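You operate a simulated robot arm through the tools that you are given. There is no shell and no other tool. Be economical: measure what you need, move in short steps, check, and stop when the job is done.

Carry out the task below with a simulated two-armed robot. There is one attempt and no reset: what you move stays moved.

## Task
On the top of the middle bench, fold the blue cloth in half, so that its two long edges meet.
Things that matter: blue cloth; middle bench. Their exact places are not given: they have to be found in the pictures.

The check looks at the end state, three seconds after you hand in, the way a careful person would. Anything else that was tipped, shoved, dropped, spilled or broken makes it a failure. Flat cloth is picked up by pressing the open fingertips on it (5 to 10 N) and closing them slowly along it; thin cloth reads only 2 to 8 mm in the jaws.

## Robot
Two 7-joint arms with two-finger parallel grippers on one trunk, on a base that drives. Base frame: it is fixed to the floor where the robot stands at the start and does not move with it; the origin is under the middle of the robot, x ahead of it, y to its left, z up. Units: mm, degrees, N and s.
The left shoulder is at the start at [60, 143, 901], the right one opposite. With the tool pointing down near the work surface each hand reaches from about 320 to 740 mm from the robot's upright axis, wherever it stands, measured 20 degrees to its own side. Places, roughly: middle bench [1500, 200, 800]. Payload 1.57 kg a hand.
The TCP of each hand is the grasp point between the finger pads, 30 mm short of the fingertips. In the tool frame z runs along the fingers and y along their closing line. Largest opening 110 mm; finger width 24, thickness 12; the body of the gripper, 48 by 112 mm, starts 78 mm behind the TCP.
Orientation is that of the tool frame in the base frame, as a unit quaternion [x, y, z, w]. With the fingers straight down and closing along the base's y, the tool's x points along the base's -x, its y along +y and its z along -z.

## Interface
- The arms move only by the tool arm_command. It takes "left_moves", "right_moves" or both (then of equal length, played together; a hand with none holds still); each is a list of rows, each a list of 3 entries, a list of its own where there are three numbers: the finger opening in mm, from 0 to 110, then the shift along the tool's x, y, z in mm, then the turn, a rotation vector about the tool's x, y, z in degrees. In form: [[hand, [dx, dy, dz], [ax, ay, az]], ...]. A call has 1 to 20 rows; each row shifts and turns the commanded pose from where the row before left it, along the tool's axes as they then stand. A row lasts 0.2 s, in which the tool goes at most 50 mm and 8.6 degrees; a call with a longer step from one row to the next is refused whole, and so is a gripper value outside its range. A pose out of reach is approached as far as the arm can. The call stops where the force on the tool passes 40 N (or 10 N more than at its start, if that is more) or the arm is blocked; 0.2 s more then pass. Each finger travels about 45 mm/s and halts on what it meets, pressing with about 41 N; the grip force reading is that of the motor and also rises with nothing between the fingers. The clock runs only during rows and for 0.2 s after the last one: add rows that do not move to give the fingers time. It gives the time, the measured TCP pose, the force on the tool (base axes), the opening and the grip force at its end, in the units of the frame above (readings bear some noise), with the torque about the TCP (base axes, N m) and any sound that the robot's microphone picked up.
- Cameras (640 x 400 px; columns grow to the right, rows downward): "scene" is now at [39.5, 32, 1511.6]; the picture's right is [0.42, -0.91, 0.00], its down [-0.69, -0.32, -0.65] and it looks along [0.59, 0.27, -0.76] (base axes); focal length 281 px, centre (320, 200). "left" rides on the left gripper at [70, -16, -141] in its tool frame; the picture's right is [0.23, 0.97, 0.00], its down [-0.85, 0.20, -0.48] and it looks along [-0.47, 0.11, 0.88] (tool axes); focal length 222 px, centre (320, 200). "right" rides on the right gripper at [70, 16, -141] in its tool frame; the picture's right is [-0.23, 0.97, 0.00], its down [-0.86, -0.20, -0.48] and it looks along [-0.47, -0.11, 0.88] (tool axes); focal length 222 px, centre (320, 200).
- snapshot(camera): a new picture of that camera. The clock stands still meanwhile.
- move_column(by): slides the trunk up (or, below 0, down) by that many mm; the arms and the scene camera ride with it, the base frame stays. It gives what a move gives, with no picture.
- base_move(legs): drives the robot by 1 to 6 legs, each [ahead, left, turn to the left] in mm, mm and degrees, along the robot's own axes; the way and the turn of a leg run together, so that a leg with both is an arc; at most 1500 mm and 180 degrees a leg. The arms and the cameras ride along, it lands a little off, and it stops where it bumps. It gives what a move gives.
- turn_head(pan, tilt): turns the head with the scene camera to pan (to the left, within 86 degrees either way) and tilt (down, from -29 to 69), counted from straight ahead of the robot. It gives what a move gives.
- pixel_to_xyz(camera, pixels): for up to 12 pixels [column, row] of the newest picture of that camera ("zoom" is the newest enlarged one), the place [x, y, z] in the base frame of the surface seen there, good to about 3 mm. The clock stands still meanwhile.
- enlarge(camera, box): a new picture of the part [left, top, right, bottom] of that camera's present view, enlarged. The clock stands still meanwhile.
- finish_job(): hands the job in; it is judged then, once.

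Keep the steps short. Do not move on a guess: measure, check each grasp and each placing, and mend mistakes. In all there are 80 turns and 62 pictures (those below and enlarged ones count). Leave the grippers open and the arms clear of the work at the hand-in unless told otherwise, and finish with a single line.

The tools are called after ">>>" as name(argument=value, ...) on one line, values as JSON. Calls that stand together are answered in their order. arm_command: Moves the arms, as the interface text tells. Its arguments: {"type":"object","properties":{"left_moves":{"type":"array","items":{"type":"array"}},"right_moves":{"type":"array","items":{"type":"array"}}},"required":[]} The other tools are called the same way: move_column (by) slides the trunk up or down; base_move (legs) drives the base; turn_head (pan, tilt) turns the head that bears the scene camera; snapshot (camera) takes a picture; pixel_to_xyz (camera, pixels) gives the place of the surface under pixels of a picture; enlarge (camera, box) takes an enlarged picture of a part of a camera's view; finish_job () hands the job in.

At the start:

```text
time: 0.0
left_tcp_pos: [510.2, 261.6, 1006.5]
left_tool_rot: [0.0, 1.0, 0.001, 0.0]
left_ft_force: [-0.4, 1.2, -0.3]
left_torque: [-0.02, 0.0, -0.02]
left_gripper_width: 109.9
left_gripper_force: 0.0
right_tcp_pos: [303.7, -101.1, 954.8]
right_tool_rot: [-0.001, 1.0, 0.0, 0.0]
right_ft_force: [0.0, -0.3, -0.5]
right_torque: [0.01, 0.0, 0.0]
right_gripper_width: 110.1
right_gripper_force: 0.0
trunk travel left (down, up): [-500.0, 90.0]
robot x, y, heading: [-1.8, 3.6, -0.0]
head pan, tilt: [24.5, 49.3]
```

scene: 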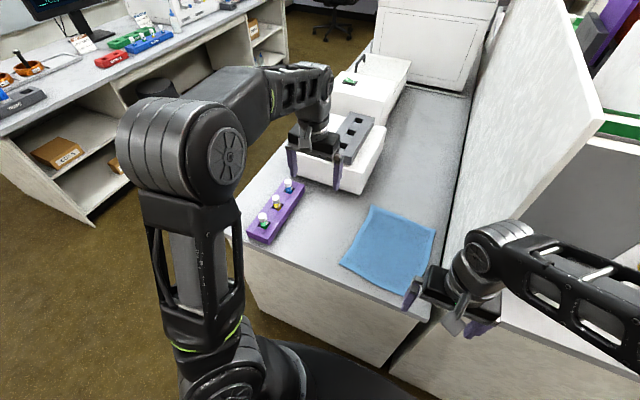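
right: 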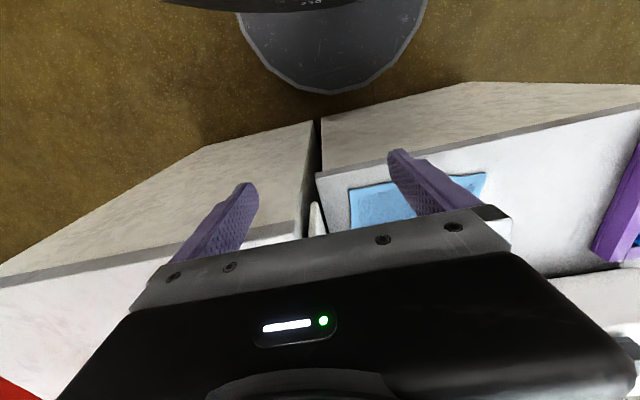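
left: 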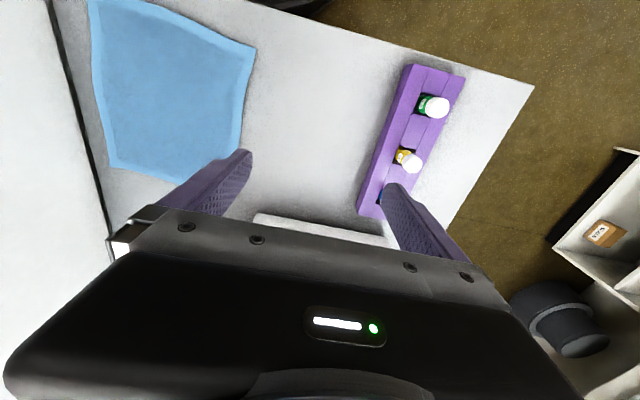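

The blue cloth lies on the bench in front of me, with corners near (371,206), (435,229), (405,293) and (340,262) in the scene picture. I'll measure these, plus the bench edges and the partition.

>>> pixel_to_xyz(camera="scene", pixels=[[372, 207], [434, 230], [404, 290], [342, 262], [390, 250], [300, 225], [455, 200], [425, 315], [470, 90], [480, 180], [290, 187], [262, 218]])

>>> enlarge(camera="scene", box=[320, 180, 480, 320])

```text
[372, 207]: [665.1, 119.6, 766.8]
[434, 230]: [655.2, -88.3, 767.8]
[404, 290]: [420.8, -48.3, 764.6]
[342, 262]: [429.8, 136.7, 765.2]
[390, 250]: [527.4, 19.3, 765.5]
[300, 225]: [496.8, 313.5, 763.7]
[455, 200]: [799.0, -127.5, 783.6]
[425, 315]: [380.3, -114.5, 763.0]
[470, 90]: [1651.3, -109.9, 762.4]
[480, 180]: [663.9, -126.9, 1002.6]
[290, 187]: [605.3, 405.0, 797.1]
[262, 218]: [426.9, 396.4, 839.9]
```

```text
2.86 times, centred on (400, 250) of scene
```

zoom: 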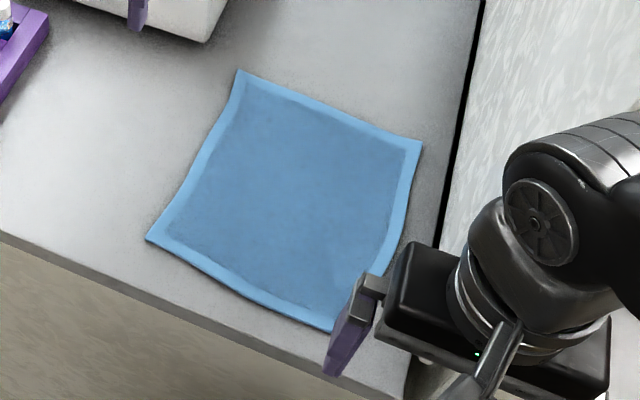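

The cloth is about 235 mm along x and 205 mm along y, so the long edges seem to run along x. I'll check the hidden corner in the left hand's picture, and how far the partition on the right reaches.

>>> pixel_to_xyz(camera="left", pixels=[[92, 3], [254, 49], [112, 163], [170, 3], [250, 100], [97, 90], [215, 175], [170, 85], [240, 5], [532, 86]])

>>> pixel_to_xyz(camera="scene", pixels=[[596, 105], [550, 10], [470, 205], [520, 215], [540, 180], [345, 345], [330, 300], [232, 205], [225, 232], [365, 130], [380, 368], [330, 190]])

```text
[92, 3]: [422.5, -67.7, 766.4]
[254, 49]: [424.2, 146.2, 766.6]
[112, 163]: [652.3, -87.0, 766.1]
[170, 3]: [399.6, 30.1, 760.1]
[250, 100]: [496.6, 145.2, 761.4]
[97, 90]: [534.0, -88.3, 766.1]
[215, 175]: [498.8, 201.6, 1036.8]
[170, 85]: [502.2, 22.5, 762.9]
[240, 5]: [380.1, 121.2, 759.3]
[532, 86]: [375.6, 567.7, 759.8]
```

```text
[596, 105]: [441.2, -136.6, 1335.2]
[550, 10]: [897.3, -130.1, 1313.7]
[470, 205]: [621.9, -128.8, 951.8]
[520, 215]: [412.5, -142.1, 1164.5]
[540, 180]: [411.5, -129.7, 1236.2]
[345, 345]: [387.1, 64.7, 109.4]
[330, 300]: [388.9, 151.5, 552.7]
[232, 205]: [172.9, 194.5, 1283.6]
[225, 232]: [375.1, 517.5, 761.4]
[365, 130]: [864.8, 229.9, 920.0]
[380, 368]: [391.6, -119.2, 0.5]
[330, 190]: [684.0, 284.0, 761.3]
```

Corners, measured: near-left (424,146), near-right (422,-68), far-left (665,120), far-right (654,-88). The long edges do run along x. The partition stands at y≈-127 up to z≈1335, so I plan to fold the left edge over to the right with both hands. To reach well, the robot should stand a bit further left and ahead. First I'll measure the base footprint and pull the left hand back from the machine.

>>> pixel_to_xyz(camera="right", pixels=[[333, 85], [280, 70], [390, 60], [333, 30], [315, 125], [313, 215], [450, 120], [250, 140]])

>>> arm_command(left_moves=[[110, [40, 0, 0], [0, 0, 0]], [110, [40, 0, 0], [0, 0, 0]], [110, [40, 0, 0], [0, 0, 0]]])

```text
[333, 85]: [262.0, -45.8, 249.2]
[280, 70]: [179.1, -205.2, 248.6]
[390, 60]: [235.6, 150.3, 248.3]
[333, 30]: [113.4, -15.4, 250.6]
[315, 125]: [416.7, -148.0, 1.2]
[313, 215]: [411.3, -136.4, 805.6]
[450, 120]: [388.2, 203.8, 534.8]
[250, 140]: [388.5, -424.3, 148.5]
```

```text
time: 0.8
left_tcp_pos: [387.5, 259.1, 1005.2]
left_tool_rot: [0.001, 1.0, 0.0, 0.001]
left_ft_force: [-0.5, 0.1, 0.4]
left_torque: [-0.02, -0.03, 0.0]
left_gripper_width: 110.1
left_gripper_force: 0.1
right_tcp_pos: [303.1, -99.6, 954.8]
right_tool_rot: [0.0, 1.0, 0.0, 0.0]
right_ft_force: [-0.1, 0.1, 0.4]
right_torque: [-0.02, 0.02, 0.06]
right_gripper_width: 109.8
right_gripper_force: 0.1
trunk travel left (down, up): [-500.0, 90.0]
robot x, y, heading: [3.2, 0.2, 0.0]
head pan, tilt: [24.5, 49.3]
```

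The base front is at x≈265 and the bench at 375–388, so 70 mm ahead is safe. I'll drive 150 left, then 70 ahead with a 10° right turn.

>>> base_move(legs=[[0, 150, 0], [70, 0, 0], [0, 0, -10]])

>>> turn_head(pan=5, tilt=55)

>>> snapshot(camera="scene")

```text
time: 3.5
left_tcp_pos: [498.1, 340.5, 1006.8]
left_tool_rot: [0.086, 0.996, 0.0, 0.0]
left_ft_force: [0.5, -0.5, -0.1]
left_torque: [-0.02, 0.0, 0.02]
left_gripper_width: 110.1
left_gripper_force: 0.0
right_tcp_pos: [351.1, 2.2, 956.2]
right_tool_rot: [0.086, 0.996, 0.0, 0.0]
right_ft_force: [-0.4, 0.0, 0.0]
right_torque: [0.02, 0.01, 0.0]
right_gripper_width: 109.9
right_gripper_force: 0.0
trunk travel left (down, up): [-500.0, 90.0]
robot x, y, heading: [72.1, 154.2, -10.1]
head pan, tilt: [24.5, 49.3]
```

```text
time: 4.3
left_tcp_pos: [497.7, 342.1, 1006.8]
left_tool_rot: [0.086, 0.996, 0.0, 0.001]
left_ft_force: [-0.2, -0.9, 0.4]
left_torque: [-0.03, -0.01, -0.06]
left_gripper_width: 109.9
left_gripper_force: 0.1
right_tcp_pos: [351.7, 3.0, 955.4]
right_tool_rot: [0.085, 0.996, 0.001, 0.0]
right_ft_force: [0.2, -0.2, 0.2]
right_torque: [-0.02, 0.0, 0.0]
right_gripper_width: 110.0
right_gripper_force: 0.1
trunk travel left (down, up): [-500.0, 90.0]
robot x, y, heading: [68.8, 153.3, -10.1]
head pan, tilt: [5.0, 55.0]
```

```text
57 pictures are left
```

scene: 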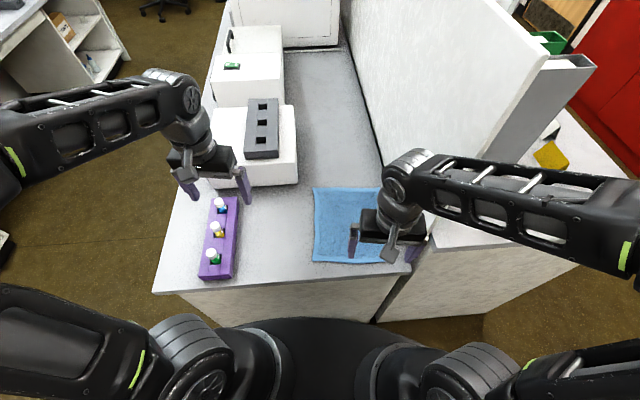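

The right forearm comes in almost sideways, and could meet the near end of the partition (x≈411). I'll measure where the forearms and obstacles lie.

>>> pixel_to_xyz(camera="scene", pixels=[[620, 195], [500, 180], [400, 165], [430, 155], [625, 270], [30, 110], [130, 95], [180, 90], [262, 105], [250, 65], [545, 62], [430, 225]])

```text
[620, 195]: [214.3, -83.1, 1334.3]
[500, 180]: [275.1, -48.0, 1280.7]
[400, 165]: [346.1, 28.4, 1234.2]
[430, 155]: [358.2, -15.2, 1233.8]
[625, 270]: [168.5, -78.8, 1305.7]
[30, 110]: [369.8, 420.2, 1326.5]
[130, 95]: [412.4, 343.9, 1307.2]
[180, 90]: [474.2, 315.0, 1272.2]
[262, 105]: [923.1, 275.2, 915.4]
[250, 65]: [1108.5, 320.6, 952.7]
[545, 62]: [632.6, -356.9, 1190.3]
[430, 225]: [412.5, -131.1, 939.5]
```

The forearms run high (z≈1230–1330) and back toward the shoulders. Another 15° to the right will keep the right forearm off the partition and bring the left shoulder nearer. I'll turn and read the poses.

>>> base_move(legs=[[0, 0, -15]])

>>> turn_head(pan=15, tilt=57)

>>> snapshot(camera="scene")

```text
time: 5.6
left_tcp_pos: [531.0, 222.8, 1006.9]
left_tool_rot: [0.216, 0.976, 0.0, 0.0]
left_ft_force: [-0.3, 0.7, -0.4]
left_torque: [-0.01, 0.0, 0.02]
left_gripper_width: 110.2
left_gripper_force: 0.0
right_tcp_pos: [301.8, -66.8, 956.5]
right_tool_rot: [0.215, 0.977, -0.001, 0.0]
right_ft_force: [0.1, 0.0, 0.0]
right_torque: [0.0, -0.02, -0.02]
right_gripper_width: 110.2
right_gripper_force: 0.0
trunk travel left (down, up): [-500.0, 90.0]
robot x, y, heading: [67.0, 156.0, -25.1]
head pan, tilt: [5.0, 55.0]
```

```text
time: 6.3
left_tcp_pos: [532.0, 223.2, 1005.8]
left_tool_rot: [0.215, 0.977, 0.0, 0.0]
left_ft_force: [-0.6, -0.5, 0.3]
left_torque: [0.01, 0.02, 0.01]
left_gripper_width: 110.2
left_gripper_force: 0.1
right_tcp_pos: [303.1, -66.7, 955.4]
right_tool_rot: [0.216, 0.976, -0.001, -0.001]
right_ft_force: [-0.7, -0.7, -0.4]
right_torque: [0.03, 0.0, 0.01]
right_gripper_width: 110.1
right_gripper_force: 0.1
trunk travel left (down, up): [-500.0, 90.0]
robot x, y, heading: [69.6, 154.5, -24.7]
head pan, tilt: [15.0, 57.0]
```

```text
56 pictures are left
```

scene: 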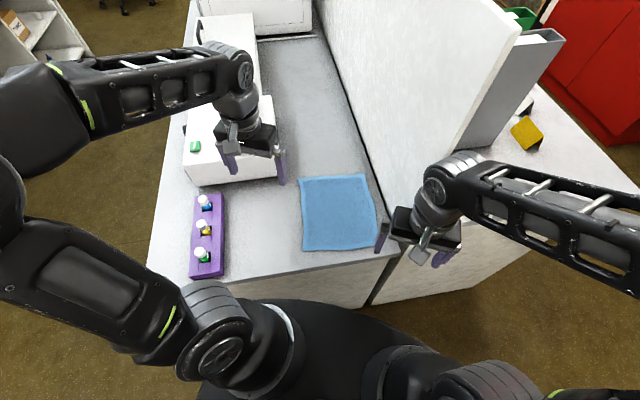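

The whole cloth is visible now. I'll re-measure the four corners (302,178), (364,175), (376,243), (303,250) and the edge midpoints. At the same time I'll square both hands to the base axes with a -25° turn about tool z.

>>> enlarge(camera="scene", box=[280, 155, 400, 265])

>>> arm_command(left_moves=[[110, [0, 0, 0], [0, 0, -8.2]], [110, [0, 0, 0], [0, 0, -8.2]], [110, [0, 0, 0], [0, 0, -8.3]]], right_moves=[[110, [0, 0, 0], [0, 0, -8.2]], [110, [0, 0, 0], [0, 0, -8.2]], [110, [0, 0, 0], [0, 0, -8.3]]])

```text
3.64 times, centred on (340, 210) of scene
```

zoom: 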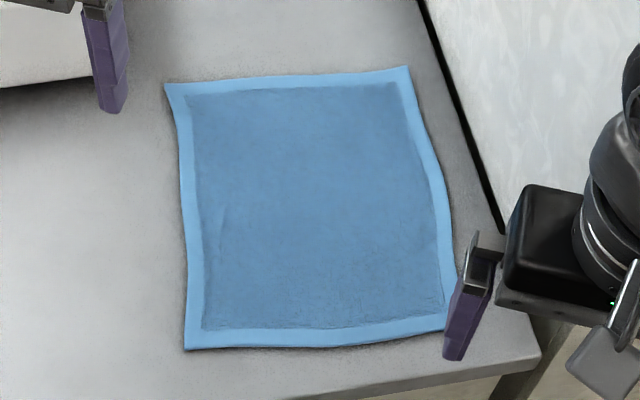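

```text
time: 7.1
left_tcp_pos: [531.5, 223.8, 1006.2]
left_tool_rot: [0.0, 1.0, 0.0, 0.0]
left_ft_force: [0.2, 0.0, 0.1]
left_torque: [-0.01, 0.01, 0.02]
left_gripper_width: 110.2
left_gripper_force: 0.1
right_tcp_pos: [304.3, -65.5, 955.1]
right_tool_rot: [0.001, 1.0, 0.0, 0.0]
right_ft_force: [0.1, -0.2, -0.6]
right_torque: [0.01, 0.0, 0.01]
right_gripper_width: 109.8
right_gripper_force: 0.1
trunk travel left (down, up): [-500.0, 90.0]
robot x, y, heading: [70.1, 150.2, -24.9]
head pan, tilt: [15.0, 57.0]
```

>>> pixel_to_xyz(camera="zoom", pixels=[[168, 86], [180, 130], [184, 200], [187, 270], [187, 345], [408, 69], [424, 135], [447, 215], [455, 265], [445, 332], [320, 345], [290, 80]])

```text
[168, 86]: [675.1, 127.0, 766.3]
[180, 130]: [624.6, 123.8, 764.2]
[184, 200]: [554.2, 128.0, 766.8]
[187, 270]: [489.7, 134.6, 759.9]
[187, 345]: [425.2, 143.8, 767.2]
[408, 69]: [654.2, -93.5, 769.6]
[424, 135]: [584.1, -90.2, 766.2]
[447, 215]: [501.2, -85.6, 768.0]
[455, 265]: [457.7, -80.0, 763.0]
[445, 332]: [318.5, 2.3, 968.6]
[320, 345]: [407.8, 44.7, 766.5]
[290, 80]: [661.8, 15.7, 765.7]
```

Left edge: (675,127) to (425,144). Right edge: (654,-93) to about (416,-70). Planned pinch points are ~25 mm inside the left edge: left hand at (655,100), right hand at (444,116). I'll check the machine's corner, then move the left hand to hover there.

>>> pixel_to_xyz(camera="scene", pixels=[[276, 178], [268, 100], [200, 182], [200, 205], [222, 205]])

>>> arm_command(left_moves=[[90, [0, -31, 0], [0, 0, 0]], [70, [-31, -31, 0], [0, 0, 0]], [50, [-31, -31, 20], [0, 0, 0]], [30, [-31, -31, 30], [0, 0, 0]], [26, [-30, 0, 36], [0, 0, 0]], [26, [0, 0, 40], [0, 0, 0]], [26, [0, 0, 20], [0, 0, 0]], [26, [0, 0, 0], [0, 0, 0]]])

>>> snapshot(camera="scene")

```text
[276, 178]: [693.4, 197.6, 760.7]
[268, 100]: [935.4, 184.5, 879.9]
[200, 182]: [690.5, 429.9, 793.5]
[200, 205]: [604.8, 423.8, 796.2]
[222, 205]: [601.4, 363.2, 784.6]
```

```text
refused: row 4 steps farther than a row can; nothing moved
```

```text
54 pictures are left
```

scene: 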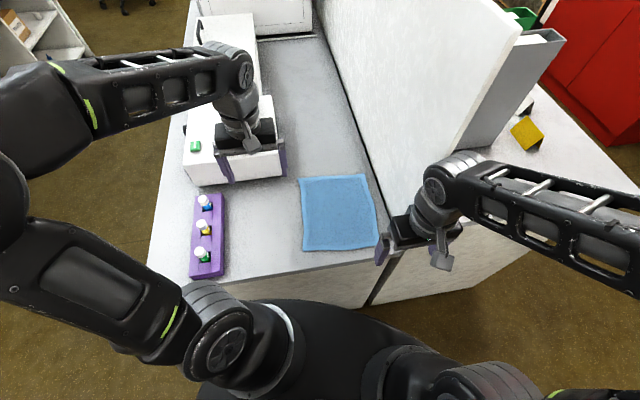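

One row was too long, so nothing moved. I'll send the same path again with shorter rows.

>>> arm_command(left_moves=[[90, [0, -31, 0], [0, 0, 0]], [70, [-31, -31, 0], [0, 0, 0]], [50, [-31, -31, 15], [0, 0, 0]], [30, [-31, -31, 20], [0, 0, 0]], [26, [-30, 0, 36], [0, 0, 0]], [26, [0, 0, 40], [0, 0, 0]], [26, [0, 0, 35], [0, 0, 0]], [26, [0, 0, 0], [0, 0, 0]]])

>>> snapshot(camera="scene")

```text
time: 8.9
left_tcp_pos: [652.8, 99.1, 859.7]
left_tool_rot: [0.002, 1.0, 0.0, 0.0]
left_ft_force: [0.2, -0.7, -0.5]
left_torque: [0.0, 0.01, -0.01]
left_gripper_width: 26.1
left_gripper_force: 0.2
right_tcp_pos: [302.8, -66.4, 956.4]
right_tool_rot: [0.002, 1.0, 0.0, 0.0]
right_ft_force: [-0.2, -0.2, 0.3]
right_torque: [-0.02, -0.01, -0.02]
right_gripper_width: 110.0
right_gripper_force: 0.0
trunk travel left (down, up): [-500.0, 90.0]
robot x, y, heading: [68.3, 158.5, -25.1]
head pan, tilt: [15.0, 57.0]
```

```text
53 pictures are left
```

scene: 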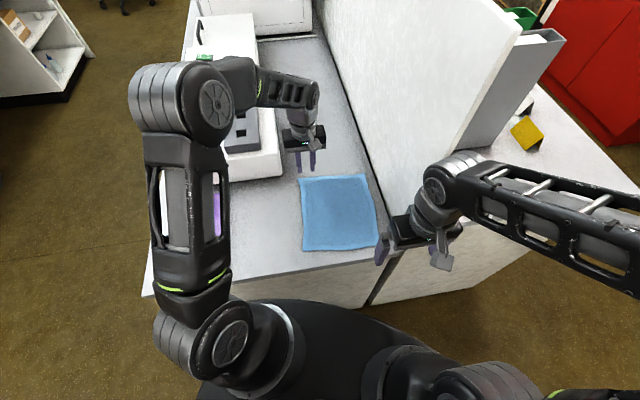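

The left hand hovers at the far-left corner with its elbow well to the left, so there is room for the right hand. Next I'll bring the right hand to hover over (444,116) at z≈860.

>>> arm_command(right_moves=[[90, [0, 40, 0], [0, 0, 0]], [70, [-20, 40, 0], [0, 0, 0]], [50, [-30, 36, 0], [0, 0, 0]], [30, [-30, 36, 0], [0, 0, 0]], [26, [-30, 30, 20], [0, 0, 0]], [26, [-31, 0, 35], [0, 0, 0]], [26, [0, 0, 40], [0, 0, 0]], [26, [0, 0, 0], [0, 0, 0]]])

>>> snapshot(camera="scene")

```text
time: 10.7
left_tcp_pos: [653.4, 100.2, 860.8]
left_tool_rot: [0.001, 1.0, 0.0, -0.001]
left_ft_force: [0.1, -0.1, 0.2]
left_torque: [0.01, 0.02, 0.05]
left_gripper_width: 26.0
left_gripper_force: 0.0
right_tcp_pos: [442.8, 116.1, 859.7]
right_tool_rot: [0.001, 1.0, 0.0, 0.0]
right_ft_force: [0.4, 0.5, -0.2]
right_torque: [0.03, -0.04, 0.03]
right_gripper_width: 26.1
right_gripper_force: 0.0
trunk travel left (down, up): [-500.0, 90.0]
robot x, y, heading: [65.7, 150.9, -24.8]
head pan, tilt: [15.0, 57.0]
```

```text
52 pictures are left
```

scene: 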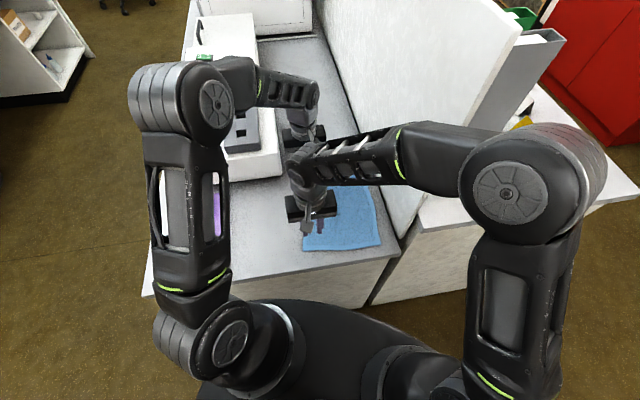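

The right elbow now sticks out to the right. I'll check its clearance to the partition end before going lower.

>>> pixel_to_xyz(camera="scene", pixels=[[310, 150], [350, 150], [395, 140], [440, 128], [480, 130], [380, 182], [440, 190], [500, 150]])

```text
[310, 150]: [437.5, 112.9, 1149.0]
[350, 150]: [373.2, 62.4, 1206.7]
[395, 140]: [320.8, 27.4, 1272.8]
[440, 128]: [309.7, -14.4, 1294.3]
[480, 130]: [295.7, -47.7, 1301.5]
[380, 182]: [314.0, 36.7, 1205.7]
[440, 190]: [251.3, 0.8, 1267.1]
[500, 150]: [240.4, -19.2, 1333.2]
```

There is clear space: the forearm is at x<375 and z>1200. I'll lower both hands by 55 mm to about 10 mm above the cloth and look through both hand cameras.

>>> arm_command(left_moves=[[26, [0, 0, 30], [0, 0, 0]], [26, [0, 0, 25], [0, 0, 0]], [26, [0, 0, 0], [0, 0, 0]]], right_moves=[[26, [0, 0, 30], [0, 0, 0]], [26, [0, 0, 25], [0, 0, 0]], [26, [0, 0, 0], [0, 0, 0]]])

>>> snapshot(camera="left")

>>> snapshot(camera="right")

```text
time: 11.5
left_tcp_pos: [652.1, 99.5, 805.6]
left_tool_rot: [0.001, 1.0, 0.0, 0.0]
left_ft_force: [-0.4, -0.2, 0.1]
left_torque: [-0.02, 0.01, -0.01]
left_gripper_width: 26.0
left_gripper_force: 0.1
right_tcp_pos: [445.3, 116.2, 804.8]
right_tool_rot: [0.002, 1.0, 0.0, 0.0]
right_ft_force: [0.1, 0.7, -0.8]
right_torque: [0.02, 0.02, -0.01]
right_gripper_width: 26.1
right_gripper_force: 0.1
trunk travel left (down, up): [-500.0, 90.0]
robot x, y, heading: [71.4, 154.9, -25.1]
head pan, tilt: [15.0, 57.0]
```

```text
51 pictures are left
```

left: 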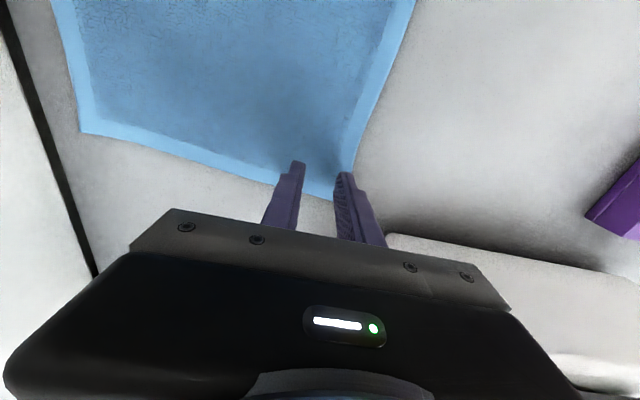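

```text
50 pictures are left
```

right: 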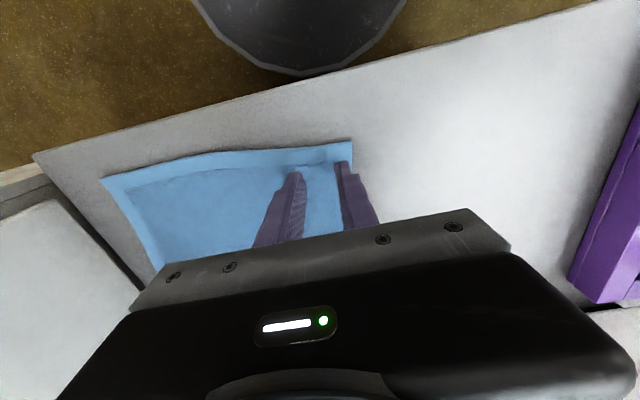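

Both hands' outer finger seems to sit right near the cloth edge. I'll measure edge points beside the fingers.

>>> pixel_to_xyz(camera="left", pixels=[[352, 165], [362, 135], [380, 95], [330, 196], [343, 178], [298, 165]])

>>> pixel_to_xyz(camera="right", pixels=[[350, 143], [351, 158], [352, 166], [104, 181], [342, 165], [297, 175], [325, 147], [145, 255]])

```text
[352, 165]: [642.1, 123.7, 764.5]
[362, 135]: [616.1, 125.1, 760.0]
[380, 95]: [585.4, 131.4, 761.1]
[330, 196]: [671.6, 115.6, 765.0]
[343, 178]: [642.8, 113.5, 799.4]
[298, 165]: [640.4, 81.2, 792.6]
```

```text
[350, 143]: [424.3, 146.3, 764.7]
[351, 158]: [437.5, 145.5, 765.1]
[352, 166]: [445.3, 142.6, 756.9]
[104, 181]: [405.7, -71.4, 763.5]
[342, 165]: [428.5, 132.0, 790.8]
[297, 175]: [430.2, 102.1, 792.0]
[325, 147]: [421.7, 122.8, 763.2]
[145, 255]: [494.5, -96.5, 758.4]
```

The left hand's outer finger (y≈113–125) is right at the edge (124), so I'll shift it 4 mm inward. Then I'll lower both hands in small steps until they press lightly.

>>> arm_command(left_moves=[[26, [0, -4, 0], [0, 0, 0]], [26, [0, 0, 3], [0, 0, 0]], [26, [0, 0, 3], [0, 0, 0]], [26, [0, 0, 2], [0, 0, 0]], [26, [0, 0, 0], [0, 0, 0]]], right_moves=[[26, [0, 0, 0], [0, 0, 0]], [26, [0, 0, 3], [0, 0, 0]], [26, [0, 0, 3], [0, 0, 0]], [26, [0, 0, 2], [0, 0, 0]], [26, [0, 0, 0], [0, 0, 0]]])

```text
time: 12.7
left_tcp_pos: [654.8, 94.7, 795.8]
left_tool_rot: [0.002, 1.0, 0.0, 0.0]
left_ft_force: [0.2, 0.8, -0.4]
left_torque: [0.02, 0.01, 0.01]
left_gripper_width: 26.2
left_gripper_force: 0.1
right_tcp_pos: [444.8, 115.7, 796.2]
right_tool_rot: [0.001, 1.0, 0.0, 0.001]
right_ft_force: [0.5, 0.2, 1.3]
right_torque: [-0.03, 0.06, 0.01]
right_gripper_width: 26.0
right_gripper_force: 0.2
trunk travel left (down, up): [-500.0, 90.0]
robot x, y, heading: [72.7, 153.9, -25.1]
head pan, tilt: [15.0, 57.0]
```

The right hand just touches (1.3 N) and the left not yet. I'll go down 1.5 mm more on both.

>>> arm_command(left_moves=[[26, [0, 0, 1], [0, 0, 0]], [26, [0, 0, 1], [0, 0, 0]], [26, [0, 0, 0], [0, 0, 0]]], right_moves=[[26, [0, 0, 1], [0, 0, 0]], [26, [0, 0, 0.5], [0, 0, 0]], [26, [0, 0, 0], [0, 0, 0]]])

```text
time: 13.5
left_tcp_pos: [655.0, 95.3, 793.9]
left_tool_rot: [0.002, 1.0, 0.0, 0.0]
left_ft_force: [0.1, -0.3, 0.6]
left_torque: [0.03, 0.02, 0.02]
left_gripper_width: 25.9
left_gripper_force: 0.1
right_tcp_pos: [443.8, 116.0, 796.1]
right_tool_rot: [0.002, 1.0, 0.0, -0.001]
right_ft_force: [0.1, -1.1, 0.0]
right_torque: [0.02, 0.0, -0.01]
right_gripper_width: 25.8
right_gripper_force: 0.1
trunk travel left (down, up): [-500.0, 90.0]
robot x, y, heading: [69.4, 153.8, -25.1]
head pan, tilt: [15.0, 57.0]
```

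No firm contact yet on either hand. I'll go down another 2 mm in 1 mm steps.

>>> arm_command(left_moves=[[26, [0, 0, 1], [0, 0, 0]], [26, [0, 0, 1], [0, 0, 0]], [26, [0, 0, 0], [0, 0, 0]]], right_moves=[[26, [0, 0, 1], [0, 0, 0]], [26, [0, 0, 1], [0, 0, 0]], [26, [0, 0, 0], [0, 0, 0]]])

```text
time: 14.3
left_tcp_pos: [653.5, 94.4, 793.0]
left_tool_rot: [0.002, 1.0, 0.0, 0.001]
left_ft_force: [-0.8, 0.3, 5.0]
left_torque: [0.0, 0.01, 0.03]
left_gripper_width: 25.8
left_gripper_force: 0.0
right_tcp_pos: [443.5, 115.3, 793.7]
right_tool_rot: [0.002, 1.0, 0.0, 0.0]
right_ft_force: [0.8, 1.2, 2.3]
right_torque: [0.02, 0.01, -0.02]
right_gripper_width: 26.1
right_gripper_force: 0.1
trunk travel left (down, up): [-500.0, 90.0]
robot x, y, heading: [69.6, 152.0, -24.6]
head pan, tilt: [15.0, 57.0]
```

Contact: left 5 N, right 2.3 N. I'll press slightly more, aiming for 7 N each.

>>> arm_command(left_moves=[[26, [0, 0, 0.4], [0, 0, 0]], [26, [0, 0, 0], [0, 0, 0]]], right_moves=[[26, [0, 0, 1], [0, 0, 0]], [26, [0, 0, 0], [0, 0, 0]]])

```text
time: 14.9
left_tcp_pos: [653.3, 95.4, 793.4]
left_tool_rot: [0.003, 1.0, 0.0, 0.001]
left_ft_force: [-2.2, -1.3, 7.2]
left_torque: [-0.04, 0.02, 0.02]
left_gripper_width: 26.0
left_gripper_force: 0.1
right_tcp_pos: [444.1, 115.0, 793.1]
right_tool_rot: [0.002, 1.0, -0.001, 0.001]
right_ft_force: [0.9, 1.9, 6.7]
right_torque: [0.03, -0.04, -0.01]
right_gripper_width: 25.9
right_gripper_force: 0.0
trunk travel left (down, up): [-500.0, 90.0]
robot x, y, heading: [70.3, 149.2, -25.0]
head pan, tilt: [15.0, 57.0]
```

Both press at about 7 N. I'll close the fingers slowly along the cloth.

>>> arm_command(left_moves=[[24, [0, 0, 0], [0, 0, 0]], [22, [0, 0, 0], [0, 0, 0]], [20, [0, 0, 0], [0, 0, 0]], [18, [0, 0, 0], [0, 0, 0]], [16, [0, 0, 0], [0, 0, 0]], [14, [0, 0, 0], [0, 0, 0]], [12, [0, 0, 0], [0, 0, 0]], [10, [0, 0, 0], [0, 0, 0]], [8, [0, 0, 0], [0, 0, 0]], [6, [0, 0, 0], [0, 0, 0]], [4, [0, 0, 0], [0, 0, 0]], [2, [0, 0, 0], [0, 0, 0]], [0, [0, 0, 0], [0, 0, 0]], [0, [0, 0, 0], [0, 0, 0]], [0, [0, 0, 0], [0, 0, 0]]], right_moves=[[24, [0, 0, 0], [0, 0, 0]], [22, [0, 0, 0], [0, 0, 0]], [20, [0, 0, 0], [0, 0, 0]], [18, [0, 0, 0], [0, 0, 0]], [16, [0, 0, 0], [0, 0, 0]], [14, [0, 0, 0], [0, 0, 0]], [12, [0, 0, 0], [0, 0, 0]], [10, [0, 0, 0], [0, 0, 0]], [8, [0, 0, 0], [0, 0, 0]], [6, [0, 0, 0], [0, 0, 0]], [4, [0, 0, 0], [0, 0, 0]], [2, [0, 0, 0], [0, 0, 0]], [0, [0, 0, 0], [0, 0, 0]], [0, [0, 0, 0], [0, 0, 0]], [0, [0, 0, 0], [0, 0, 0]]])

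>>> snapshot(camera="left")

>>> snapshot(camera="right")

```text
time: 18.1
left_tcp_pos: [654.2, 95.7, 793.1]
left_tool_rot: [0.002, 1.0, -0.001, 0.001]
left_ft_force: [-1.8, 2.1, 10.9]
left_torque: [0.05, 0.03, -0.01]
left_gripper_width: 3.7
left_gripper_force: 24.9
right_tcp_pos: [443.9, 114.4, 793.8]
right_tool_rot: [0.002, 1.0, 0.0, 0.001]
right_ft_force: [1.9, 0.6, 8.4]
right_torque: [-0.01, -0.05, -0.02]
right_gripper_width: 4.0
right_gripper_force: 24.7
trunk travel left (down, up): [-500.0, 90.0]
robot x, y, heading: [69.4, 153.9, -24.8]
head pan, tilt: [15.0, 57.0]
```

```text
49 pictures are left
```

left: 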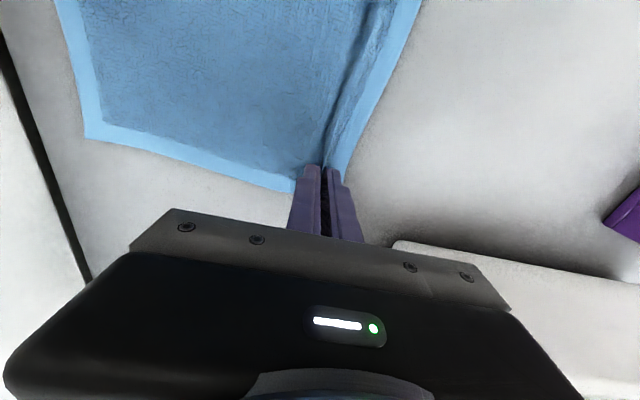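

```text
48 pictures are left
```

right: 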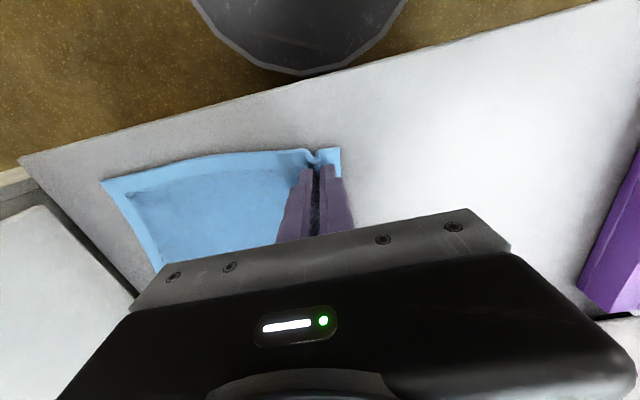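

Both hold a pinch of cloth (3.7 and 4.0 mm). I'll lift 40 mm and shift 20 mm toward -y, then check.

>>> arm_command(left_moves=[[0, [0, 0, -10], [0, 0, 0]], [0, [0, -5, -10], [0, 0, 0]], [0, [0, -5, -10], [0, 0, 0]], [0, [0, -10, -10], [0, 0, 0]], [0, [0, 0, 0], [0, 0, 0]]], right_moves=[[0, [0, 0, -10], [0, 0, 0]], [0, [0, -5, -10], [0, 0, 0]], [0, [0, -5, -10], [0, 0, 0]], [0, [0, -10, -10], [0, 0, 0]], [0, [0, 0, 0], [0, 0, 0]]])

>>> snapshot(camera="left")

>>> snapshot(camera="right")

```text
time: 19.3
left_tcp_pos: [654.5, 76.1, 834.1]
left_tool_rot: [0.002, 1.0, 0.0, 0.0]
left_ft_force: [-1.9, 0.0, 0.9]
left_torque: [0.0, 0.04, 0.01]
left_gripper_width: 3.8
left_gripper_force: 24.4
right_tcp_pos: [443.0, 95.3, 834.1]
right_tool_rot: [0.001, 1.0, 0.0, 0.0]
right_ft_force: [2.0, 0.0, 0.1]
right_torque: [0.01, -0.04, 0.0]
right_gripper_width: 4.0
right_gripper_force: 24.4
trunk travel left (down, up): [-500.0, 90.0]
robot x, y, heading: [70.8, 154.7, -25.1]
head pan, tilt: [15.0, 57.0]
```

```text
47 pictures are left
```

left: 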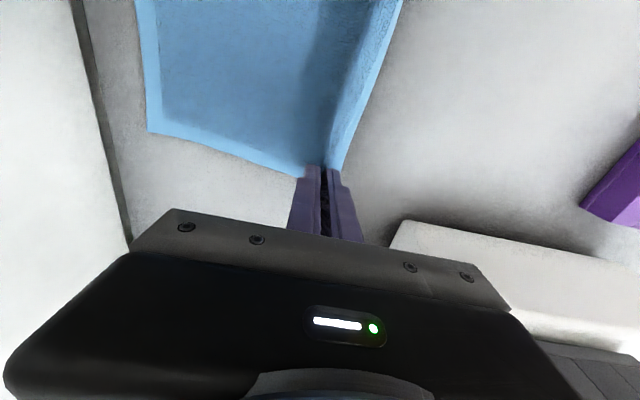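

```text
46 pictures are left
```

right: 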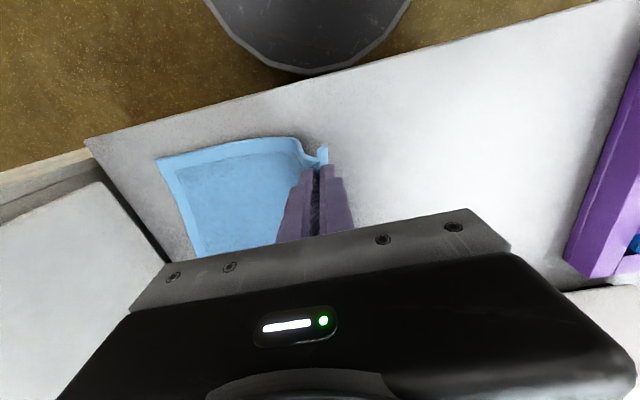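

The grip works, but about 20 mm of cloth lies outside the pinch. After folding, that flap would lie folded back on top. It's better to put the edge back down by the reverse path and pinch it again right at its rim with a smaller opening.

>>> arm_command(left_moves=[[0, [0, 10, 10], [0, 0, 0]], [0, [0, 5, 10], [0, 0, 0]], [0, [0, 6, 10], [0, 0, 0]], [0, [0, 1, 8], [0, 0, 0]], [0, [0, 0, 0], [0, 0, 0]], [10, [0, 0, 0], [0, 0, 0]], [20, [0, 0, 0], [0, 0, 0]], [30, [0, 0, 0], [0, 0, 0]], [30, [0, 0, -12], [0, 0, 0]], [30, [0, 0, -20], [0, 0, 0]], [30, [0, 0, 0], [0, 0, 0]]], right_moves=[[0, [0, 10, 10], [0, 0, 0]], [0, [0, 5, 10], [0, 0, 0]], [0, [0, 6, 10], [0, 0, 0]], [0, [0, 1, 8], [0, 0, 0]], [0, [0, 0, 0], [0, 0, 0]], [10, [0, 0, 0], [0, 0, 0]], [20, [0, 0, 0], [0, 0, 0]], [30, [0, 0, 0], [0, 0, 0]], [30, [0, 0, -12], [0, 0, 0]], [30, [0, 0, -20], [0, 0, 0]], [30, [0, 0, 0], [0, 0, 0]]])

>>> snapshot(camera="left")

>>> snapshot(camera="right")

```text
time: 21.7
left_tcp_pos: [655.6, 98.8, 827.3]
left_tool_rot: [0.002, 1.0, -0.001, 0.0]
left_ft_force: [0.5, -0.5, 0.0]
left_torque: [0.0, 0.06, -0.03]
left_gripper_width: 30.0
left_gripper_force: 0.1
right_tcp_pos: [444.3, 115.7, 828.3]
right_tool_rot: [0.002, 1.0, 0.0, -0.001]
right_ft_force: [-0.5, 0.3, -0.4]
right_torque: [0.0, -0.02, 0.02]
right_gripper_width: 30.1
right_gripper_force: 0.1
trunk travel left (down, up): [-500.0, 90.0]
robot x, y, heading: [67.0, 151.6, -25.1]
head pan, tilt: [15.0, 57.0]
```

```text
45 pictures are left
```

left: 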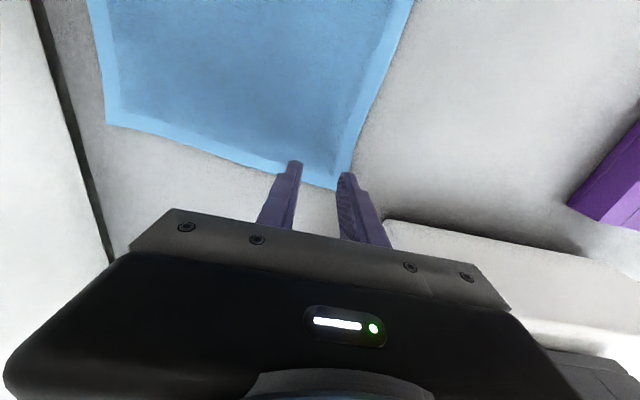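

```text
44 pictures are left
```

right: 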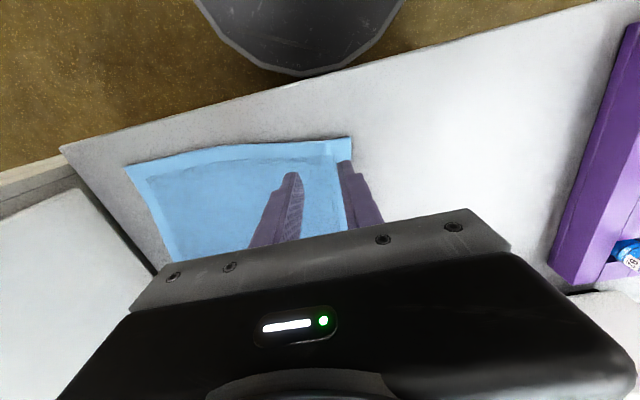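

The cloth came back flat. I'll measure the edge near each hand again.

>>> pixel_to_xyz(camera="left", pixels=[[342, 187], [352, 168], [358, 150], [370, 115], [330, 187], [108, 122]])

>>> pixel_to_xyz(camera="right", pixels=[[348, 140], [350, 150], [351, 160], [335, 142], [128, 168], [170, 250], [240, 147]])

```text
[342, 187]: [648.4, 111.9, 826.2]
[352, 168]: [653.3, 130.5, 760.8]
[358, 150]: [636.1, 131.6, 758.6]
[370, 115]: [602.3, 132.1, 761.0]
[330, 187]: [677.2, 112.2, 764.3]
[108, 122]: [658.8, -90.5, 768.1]
```

```text
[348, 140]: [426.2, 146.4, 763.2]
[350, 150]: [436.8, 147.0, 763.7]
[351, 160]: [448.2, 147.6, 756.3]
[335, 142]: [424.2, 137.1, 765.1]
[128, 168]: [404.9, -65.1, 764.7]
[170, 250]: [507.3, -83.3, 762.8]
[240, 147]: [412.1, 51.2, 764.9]
```

At the hands the edge is at y≈128 (far) and y≈145 (near). I'll re-grip with a 20 mm opening, the outer finger just outside the edge, and a 6° tilt so the outer finger rides lower. First I'll move to about 4 mm above.

>>> arm_command(left_moves=[[20, [-4.4, 23, 0], [0, 0, 0]], [20, [0, 0, 0], [6, 0, 0]], [20, [0, 0, 15], [0, 0, 0]], [20, [0, 0, 10], [0, 0, 0]], [20, [0, 0, 0], [0, 0, 0]]], right_moves=[[20, [4, 25, 0], [0, 0, 0]], [20, [0, 0, 0], [6, 0, 0]], [20, [0, 0, 15], [0, 0, 0]], [20, [0, 0, 10], [0, 0, 0]], [20, [0, 0, 0], [0, 0, 0]]])

>>> enlarge(camera="left", box=[240, 80, 440, 205])

>>> enlarge(camera="right", box=[240, 100, 440, 225])

```text
time: 22.9
left_tcp_pos: [658.1, 117.8, 801.4]
left_tool_rot: [0.002, 0.999, -0.052, 0.0]
left_ft_force: [0.0, 0.9, 0.2]
left_torque: [0.03, 0.03, -0.02]
left_gripper_width: 20.0
left_gripper_force: 0.1
right_tcp_pos: [441.6, 138.9, 802.8]
right_tool_rot: [0.001, 0.999, -0.052, 0.0]
right_ft_force: [-0.8, 1.6, 0.3]
right_torque: [0.0, 0.01, 0.02]
right_gripper_width: 20.0
right_gripper_force: 0.0
trunk travel left (down, up): [-500.0, 90.0]
robot x, y, heading: [70.0, 151.0, -24.9]
head pan, tilt: [15.0, 57.0]
```

```text
3.20 times, centred on (340, 142) of left
```

zoom: 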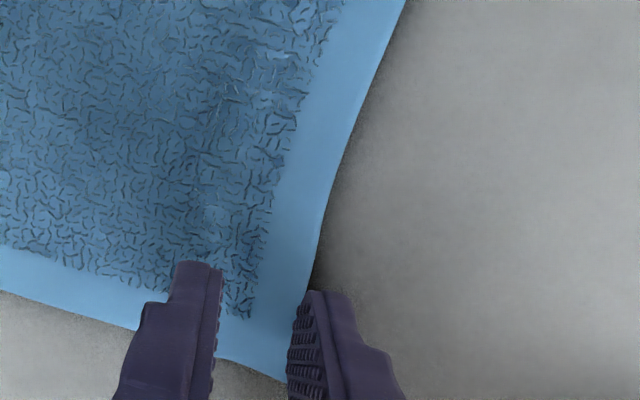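

```text
3.20 times, centred on (340, 162) of right
```

zoom: 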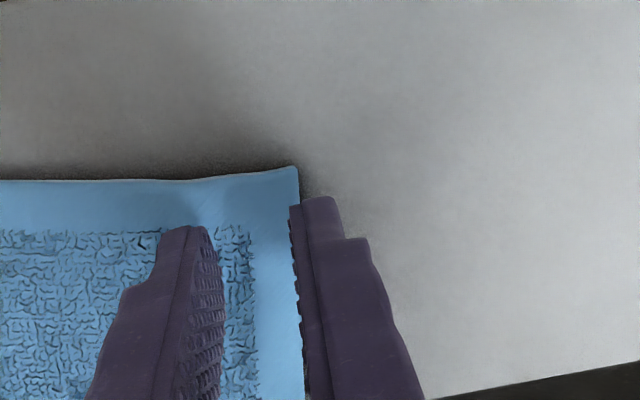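

Both outer fingers sit just at the rim. I'll shift the left hand 2 mm outward and lower both in small steps to contact.

>>> arm_command(left_moves=[[20, [0, 2, 3], [0, 0, 0]], [20, [0, 0, 3], [0, 0, 0]], [20, [0, 0, 0], [0, 0, 0]]], right_moves=[[20, [0, 0, 4], [0, 0, 0]], [20, [0, 0, 3], [0, 0, 0]], [20, [0, 0, 0], [0, 0, 0]]])

>>> arm_command(left_moves=[[20, [0, 0, 1], [0, 0, 0]], [20, [0, 0, 0], [0, 0, 0]]], right_moves=[[20, [0, 0, 1], [0, 0, 0]], [20, [0, 0, 0], [0, 0, 0]]])

```text
time: 23.7
left_tcp_pos: [658.5, 119.0, 795.8]
left_tool_rot: [0.002, 0.999, -0.053, -0.001]
left_ft_force: [0.2, 0.0, -0.3]
left_torque: [-0.02, -0.01, 0.0]
left_gripper_width: 20.1
left_gripper_force: 0.0
right_tcp_pos: [440.0, 139.9, 794.4]
right_tool_rot: [0.001, 0.999, -0.052, 0.001]
right_ft_force: [-0.5, -0.1, -0.2]
right_torque: [0.02, 0.02, 0.03]
right_gripper_width: 19.9
right_gripper_force: 0.1
trunk travel left (down, up): [-500.0, 90.0]
robot x, y, heading: [70.4, 155.2, -24.8]
head pan, tilt: [15.0, 57.0]
```

```text
time: 24.3
left_tcp_pos: [658.3, 119.4, 794.7]
left_tool_rot: [0.001, 0.999, -0.052, 0.0]
left_ft_force: [0.6, -0.2, 1.0]
left_torque: [-0.01, 0.01, 0.0]
left_gripper_width: 20.0
left_gripper_force: 0.0
right_tcp_pos: [441.2, 139.9, 794.6]
right_tool_rot: [0.001, 0.999, -0.052, 0.0]
right_ft_force: [-0.2, -0.1, 0.9]
right_torque: [-0.01, 0.04, 0.0]
right_gripper_width: 19.8
right_gripper_force: 0.0
trunk travel left (down, up): [-500.0, 90.0]
robot x, y, heading: [71.4, 149.5, -25.1]
head pan, tilt: [15.0, 57.0]
```

Only a faint touch so far. I'll lower 1.5 mm more.

>>> arm_command(left_moves=[[20, [0, 0, 1], [0, 0, 0]], [20, [0, 0, 0.5], [0, 0, 0]], [20, [0, 0, 0], [0, 0, 0]]], right_moves=[[20, [0, 0, 1], [0, 0, 0]], [20, [0, 0, 0.5], [0, 0, 0]], [20, [0, 0, 0], [0, 0, 0]]])

```text
time: 25.1
left_tcp_pos: [658.6, 118.3, 793.6]
left_tool_rot: [0.002, 0.999, -0.053, 0.002]
left_ft_force: [0.0, 0.7, 1.5]
left_torque: [0.03, -0.03, 0.0]
left_gripper_width: 19.9
left_gripper_force: 0.0
right_tcp_pos: [441.8, 138.4, 793.4]
right_tool_rot: [0.001, 0.999, -0.052, 0.001]
right_ft_force: [0.4, 0.5, 5.3]
right_torque: [0.07, 0.04, 0.04]
right_gripper_width: 19.9
right_gripper_force: 0.1
trunk travel left (down, up): [-500.0, 90.0]
robot x, y, heading: [69.8, 156.3, -25.1]
head pan, tilt: [15.0, 57.0]
```

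>>> arm_command(left_moves=[[20, [0, 0, 1], [0, 0, 0]], [20, [0, 0, 0.3], [0, 0, 0]], [20, [0, 0, 0], [0, 0, 0]]], right_moves=[[20, [0, 0, 0.4], [0, 0, 0]], [20, [0, 0, 0], [0, 0, 0]], [20, [0, 0, 0], [0, 0, 0]]])

```text
time: 25.9
left_tcp_pos: [659.2, 118.3, 793.5]
left_tool_rot: [0.002, 0.999, -0.052, 0.0]
left_ft_force: [1.2, 1.4, 8.8]
left_torque: [0.13, -0.05, -0.04]
left_gripper_width: 20.4
left_gripper_force: 0.2
right_tcp_pos: [440.8, 138.9, 794.1]
right_tool_rot: [0.002, 0.999, -0.053, 0.001]
right_ft_force: [0.6, 0.7, 9.0]
right_torque: [0.11, -0.04, -0.06]
right_gripper_width: 19.9
right_gripper_force: 0.0
trunk travel left (down, up): [-500.0, 90.0]
robot x, y, heading: [72.3, 154.3, -25.0]
head pan, tilt: [15.0, 57.0]
```

Both press at about 9 N. I'll close slowly.

>>> arm_command(left_moves=[[18, [0, 0, 0], [0, 0, 0]], [16, [0, 0, 0], [0, 0, 0]], [14, [0, 0, 0], [0, 0, 0]], [12, [0, 0, 0], [0, 0, 0]], [10, [0, 0, 0], [0, 0, 0]], [8, [0, 0, 0], [0, 0, 0]], [6, [0, 0, 0], [0, 0, 0]], [4, [0, 0, 0], [0, 0, 0]], [2, [0, 0, 0], [0, 0, 0]], [0, [0, 0, 0], [0, 0, 0]], [0, [0, 0, 0], [0, 0, 0]], [0, [0, 0, 0], [0, 0, 0]]], right_moves=[[18, [0, 0, 0], [0, 0, 0]], [16, [0, 0, 0], [0, 0, 0]], [14, [0, 0, 0], [0, 0, 0]], [12, [0, 0, 0], [0, 0, 0]], [10, [0, 0, 0], [0, 0, 0]], [8, [0, 0, 0], [0, 0, 0]], [6, [0, 0, 0], [0, 0, 0]], [4, [0, 0, 0], [0, 0, 0]], [2, [0, 0, 0], [0, 0, 0]], [0, [0, 0, 0], [0, 0, 0]], [0, [0, 0, 0], [0, 0, 0]], [0, [0, 0, 0], [0, 0, 0]]])

>>> enlarge(camera="left", box=[240, 80, 440, 205])

>>> enlarge(camera="right", box=[240, 100, 440, 225])

```text
time: 28.5
left_tcp_pos: [658.5, 120.1, 792.9]
left_tool_rot: [0.002, 0.999, -0.053, 0.001]
left_ft_force: [-0.1, 1.6, 7.3]
left_torque: [0.05, -0.01, 0.0]
left_gripper_width: 0.0
left_gripper_force: 21.7
right_tcp_pos: [440.8, 137.8, 793.6]
right_tool_rot: [0.002, 0.999, -0.052, 0.0]
right_ft_force: [-0.5, -1.0, 7.6]
right_torque: [-0.06, 0.01, -0.03]
right_gripper_width: 3.9
right_gripper_force: 25.1
trunk travel left (down, up): [-500.0, 90.0]
robot x, y, heading: [70.5, 149.6, -24.9]
head pan, tilt: [15.0, 57.0]
```

```text
3.20 times, centred on (340, 142) of left
```

zoom: 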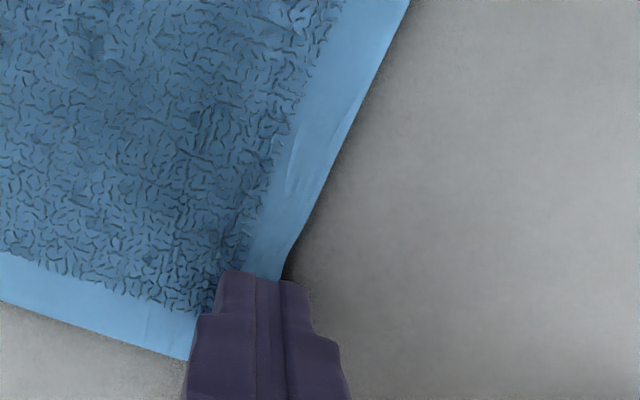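

```text
3.20 times, centred on (340, 162) of right
```

zoom: 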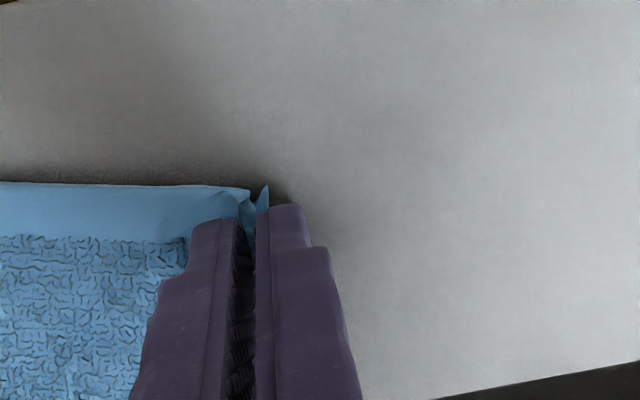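

The right hand has the rim neatly (3.9 mm), but the left missed (0.0). I'll keep the right still, raise and open the left, and look again.

>>> arm_command(left_moves=[[0, [0, 0, -5], [0, 0, 0]], [12, [0, 0, -3], [0, 0, 0]], [24, [0, 0, 0], [0, 0, 0]], [24, [0, 0, 0], [0, 0, 0]]])

>>> enlarge(camera="left", box=[240, 80, 440, 205])

```text
time: 29.5
left_tcp_pos: [658.2, 118.8, 800.9]
left_tool_rot: [0.002, 0.999, -0.052, 0.001]
left_ft_force: [-0.4, -0.1, 0.4]
left_torque: [0.0, 0.03, -0.03]
left_gripper_width: 24.1
left_gripper_force: 0.1
right_tcp_pos: [441.2, 138.5, 792.3]
right_tool_rot: [0.002, 0.999, -0.052, 0.0]
right_ft_force: [-1.8, -1.0, 9.2]
right_torque: [-0.07, 0.06, -0.01]
right_gripper_width: 3.9
right_gripper_force: 24.0
trunk travel left (down, up): [-500.0, 90.0]
robot x, y, heading: [70.3, 151.4, -25.1]
head pan, tilt: [15.0, 57.0]
```

```text
3.20 times, centred on (340, 142) of left
```

zoom: 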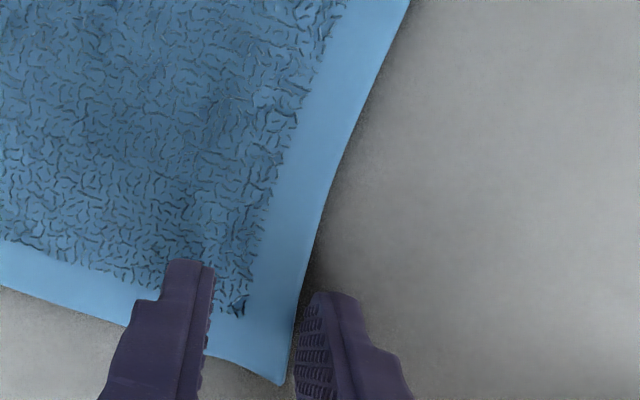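

>>> pixel_to_xyz(camera="zoom", pixels=[[281, 380], [291, 345], [296, 310], [303, 275], [322, 300], [200, 265], [340, 180], [215, 355]])

```text
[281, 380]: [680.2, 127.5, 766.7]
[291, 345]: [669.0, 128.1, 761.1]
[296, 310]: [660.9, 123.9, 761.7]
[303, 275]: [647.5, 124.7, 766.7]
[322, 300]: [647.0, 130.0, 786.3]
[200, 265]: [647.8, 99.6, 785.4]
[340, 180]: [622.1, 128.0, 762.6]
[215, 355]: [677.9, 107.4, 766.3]
```

The rim is at y≈125.5 at the hand. I'll move 4 mm inward with a 24 mm opening so the outer finger just overlaps the rim, then press down.

>>> arm_command(left_moves=[[24, [0, -4, 0], [0, 0, 0]], [24, [0, 0, 3], [0, 0, 0]], [24, [0, 0, 3], [0, 0, 0]], [24, [0, 0, 1.4], [0, 0, 0]], [24, [0, 0, 0], [0, 0, 0]]])

```text
time: 30.7
left_tcp_pos: [658.0, 114.0, 794.3]
left_tool_rot: [0.001, 0.999, -0.052, 0.0]
left_ft_force: [-1.7, -0.3, 6.7]
left_torque: [0.06, 0.02, 0.03]
left_gripper_width: 23.8
left_gripper_force: 0.0
right_tcp_pos: [440.9, 138.7, 793.1]
right_tool_rot: [0.002, 0.999, -0.053, 0.0]
right_ft_force: [-0.8, -0.3, 6.6]
right_torque: [-0.05, 0.01, -0.03]
right_gripper_width: 3.8
right_gripper_force: 24.9
trunk travel left (down, up): [-500.0, 90.0]
robot x, y, heading: [70.2, 156.0, -24.9]
head pan, tilt: [15.0, 57.0]
```

It presses at 6.7 N. I'll close slowly.

>>> arm_command(left_moves=[[22, [0, 0, 0.3], [0, 0, 0]], [20, [0, 0, 0], [0, 0, 0]], [18, [0, 0, 0], [0, 0, 0]], [16, [0, 0, 0], [0, 0, 0]], [14, [0, 0, 0], [0, 0, 0]], [12, [0, 0, 0], [0, 0, 0]], [10, [0, 0, 0], [0, 0, 0]], [8, [0, 0, 0], [0, 0, 0]], [6, [0, 0, 0], [0, 0, 0]], [4, [0, 0, 0], [0, 0, 0]], [2, [0, 0, 0], [0, 0, 0]], [0, [0, 0, 0], [0, 0, 0]], [0, [0, 0, 0], [0, 0, 0]], [0, [0, 0, 0], [0, 0, 0]]])

>>> enlarge(camera="left", box=[240, 80, 440, 205])

```text
time: 33.7
left_tcp_pos: [659.5, 113.1, 794.3]
left_tool_rot: [0.001, 0.999, -0.053, 0.0]
left_ft_force: [-0.2, -0.8, 6.5]
left_torque: [-0.01, 0.03, -0.02]
left_gripper_width: 3.9
left_gripper_force: 24.5
right_tcp_pos: [440.6, 138.6, 793.7]
right_tool_rot: [0.002, 0.999, -0.053, 0.0]
right_ft_force: [0.0, -0.2, 7.4]
right_torque: [-0.06, 0.0, -0.05]
right_gripper_width: 3.7
right_gripper_force: 24.6
trunk travel left (down, up): [-500.0, 90.0]
robot x, y, heading: [69.2, 152.5, -25.0]
head pan, tilt: [15.0, 57.0]
```

```text
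3.20 times, centred on (340, 142) of left
```

zoom: 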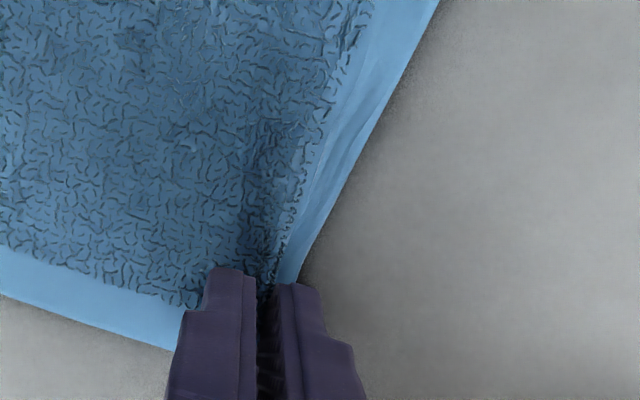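

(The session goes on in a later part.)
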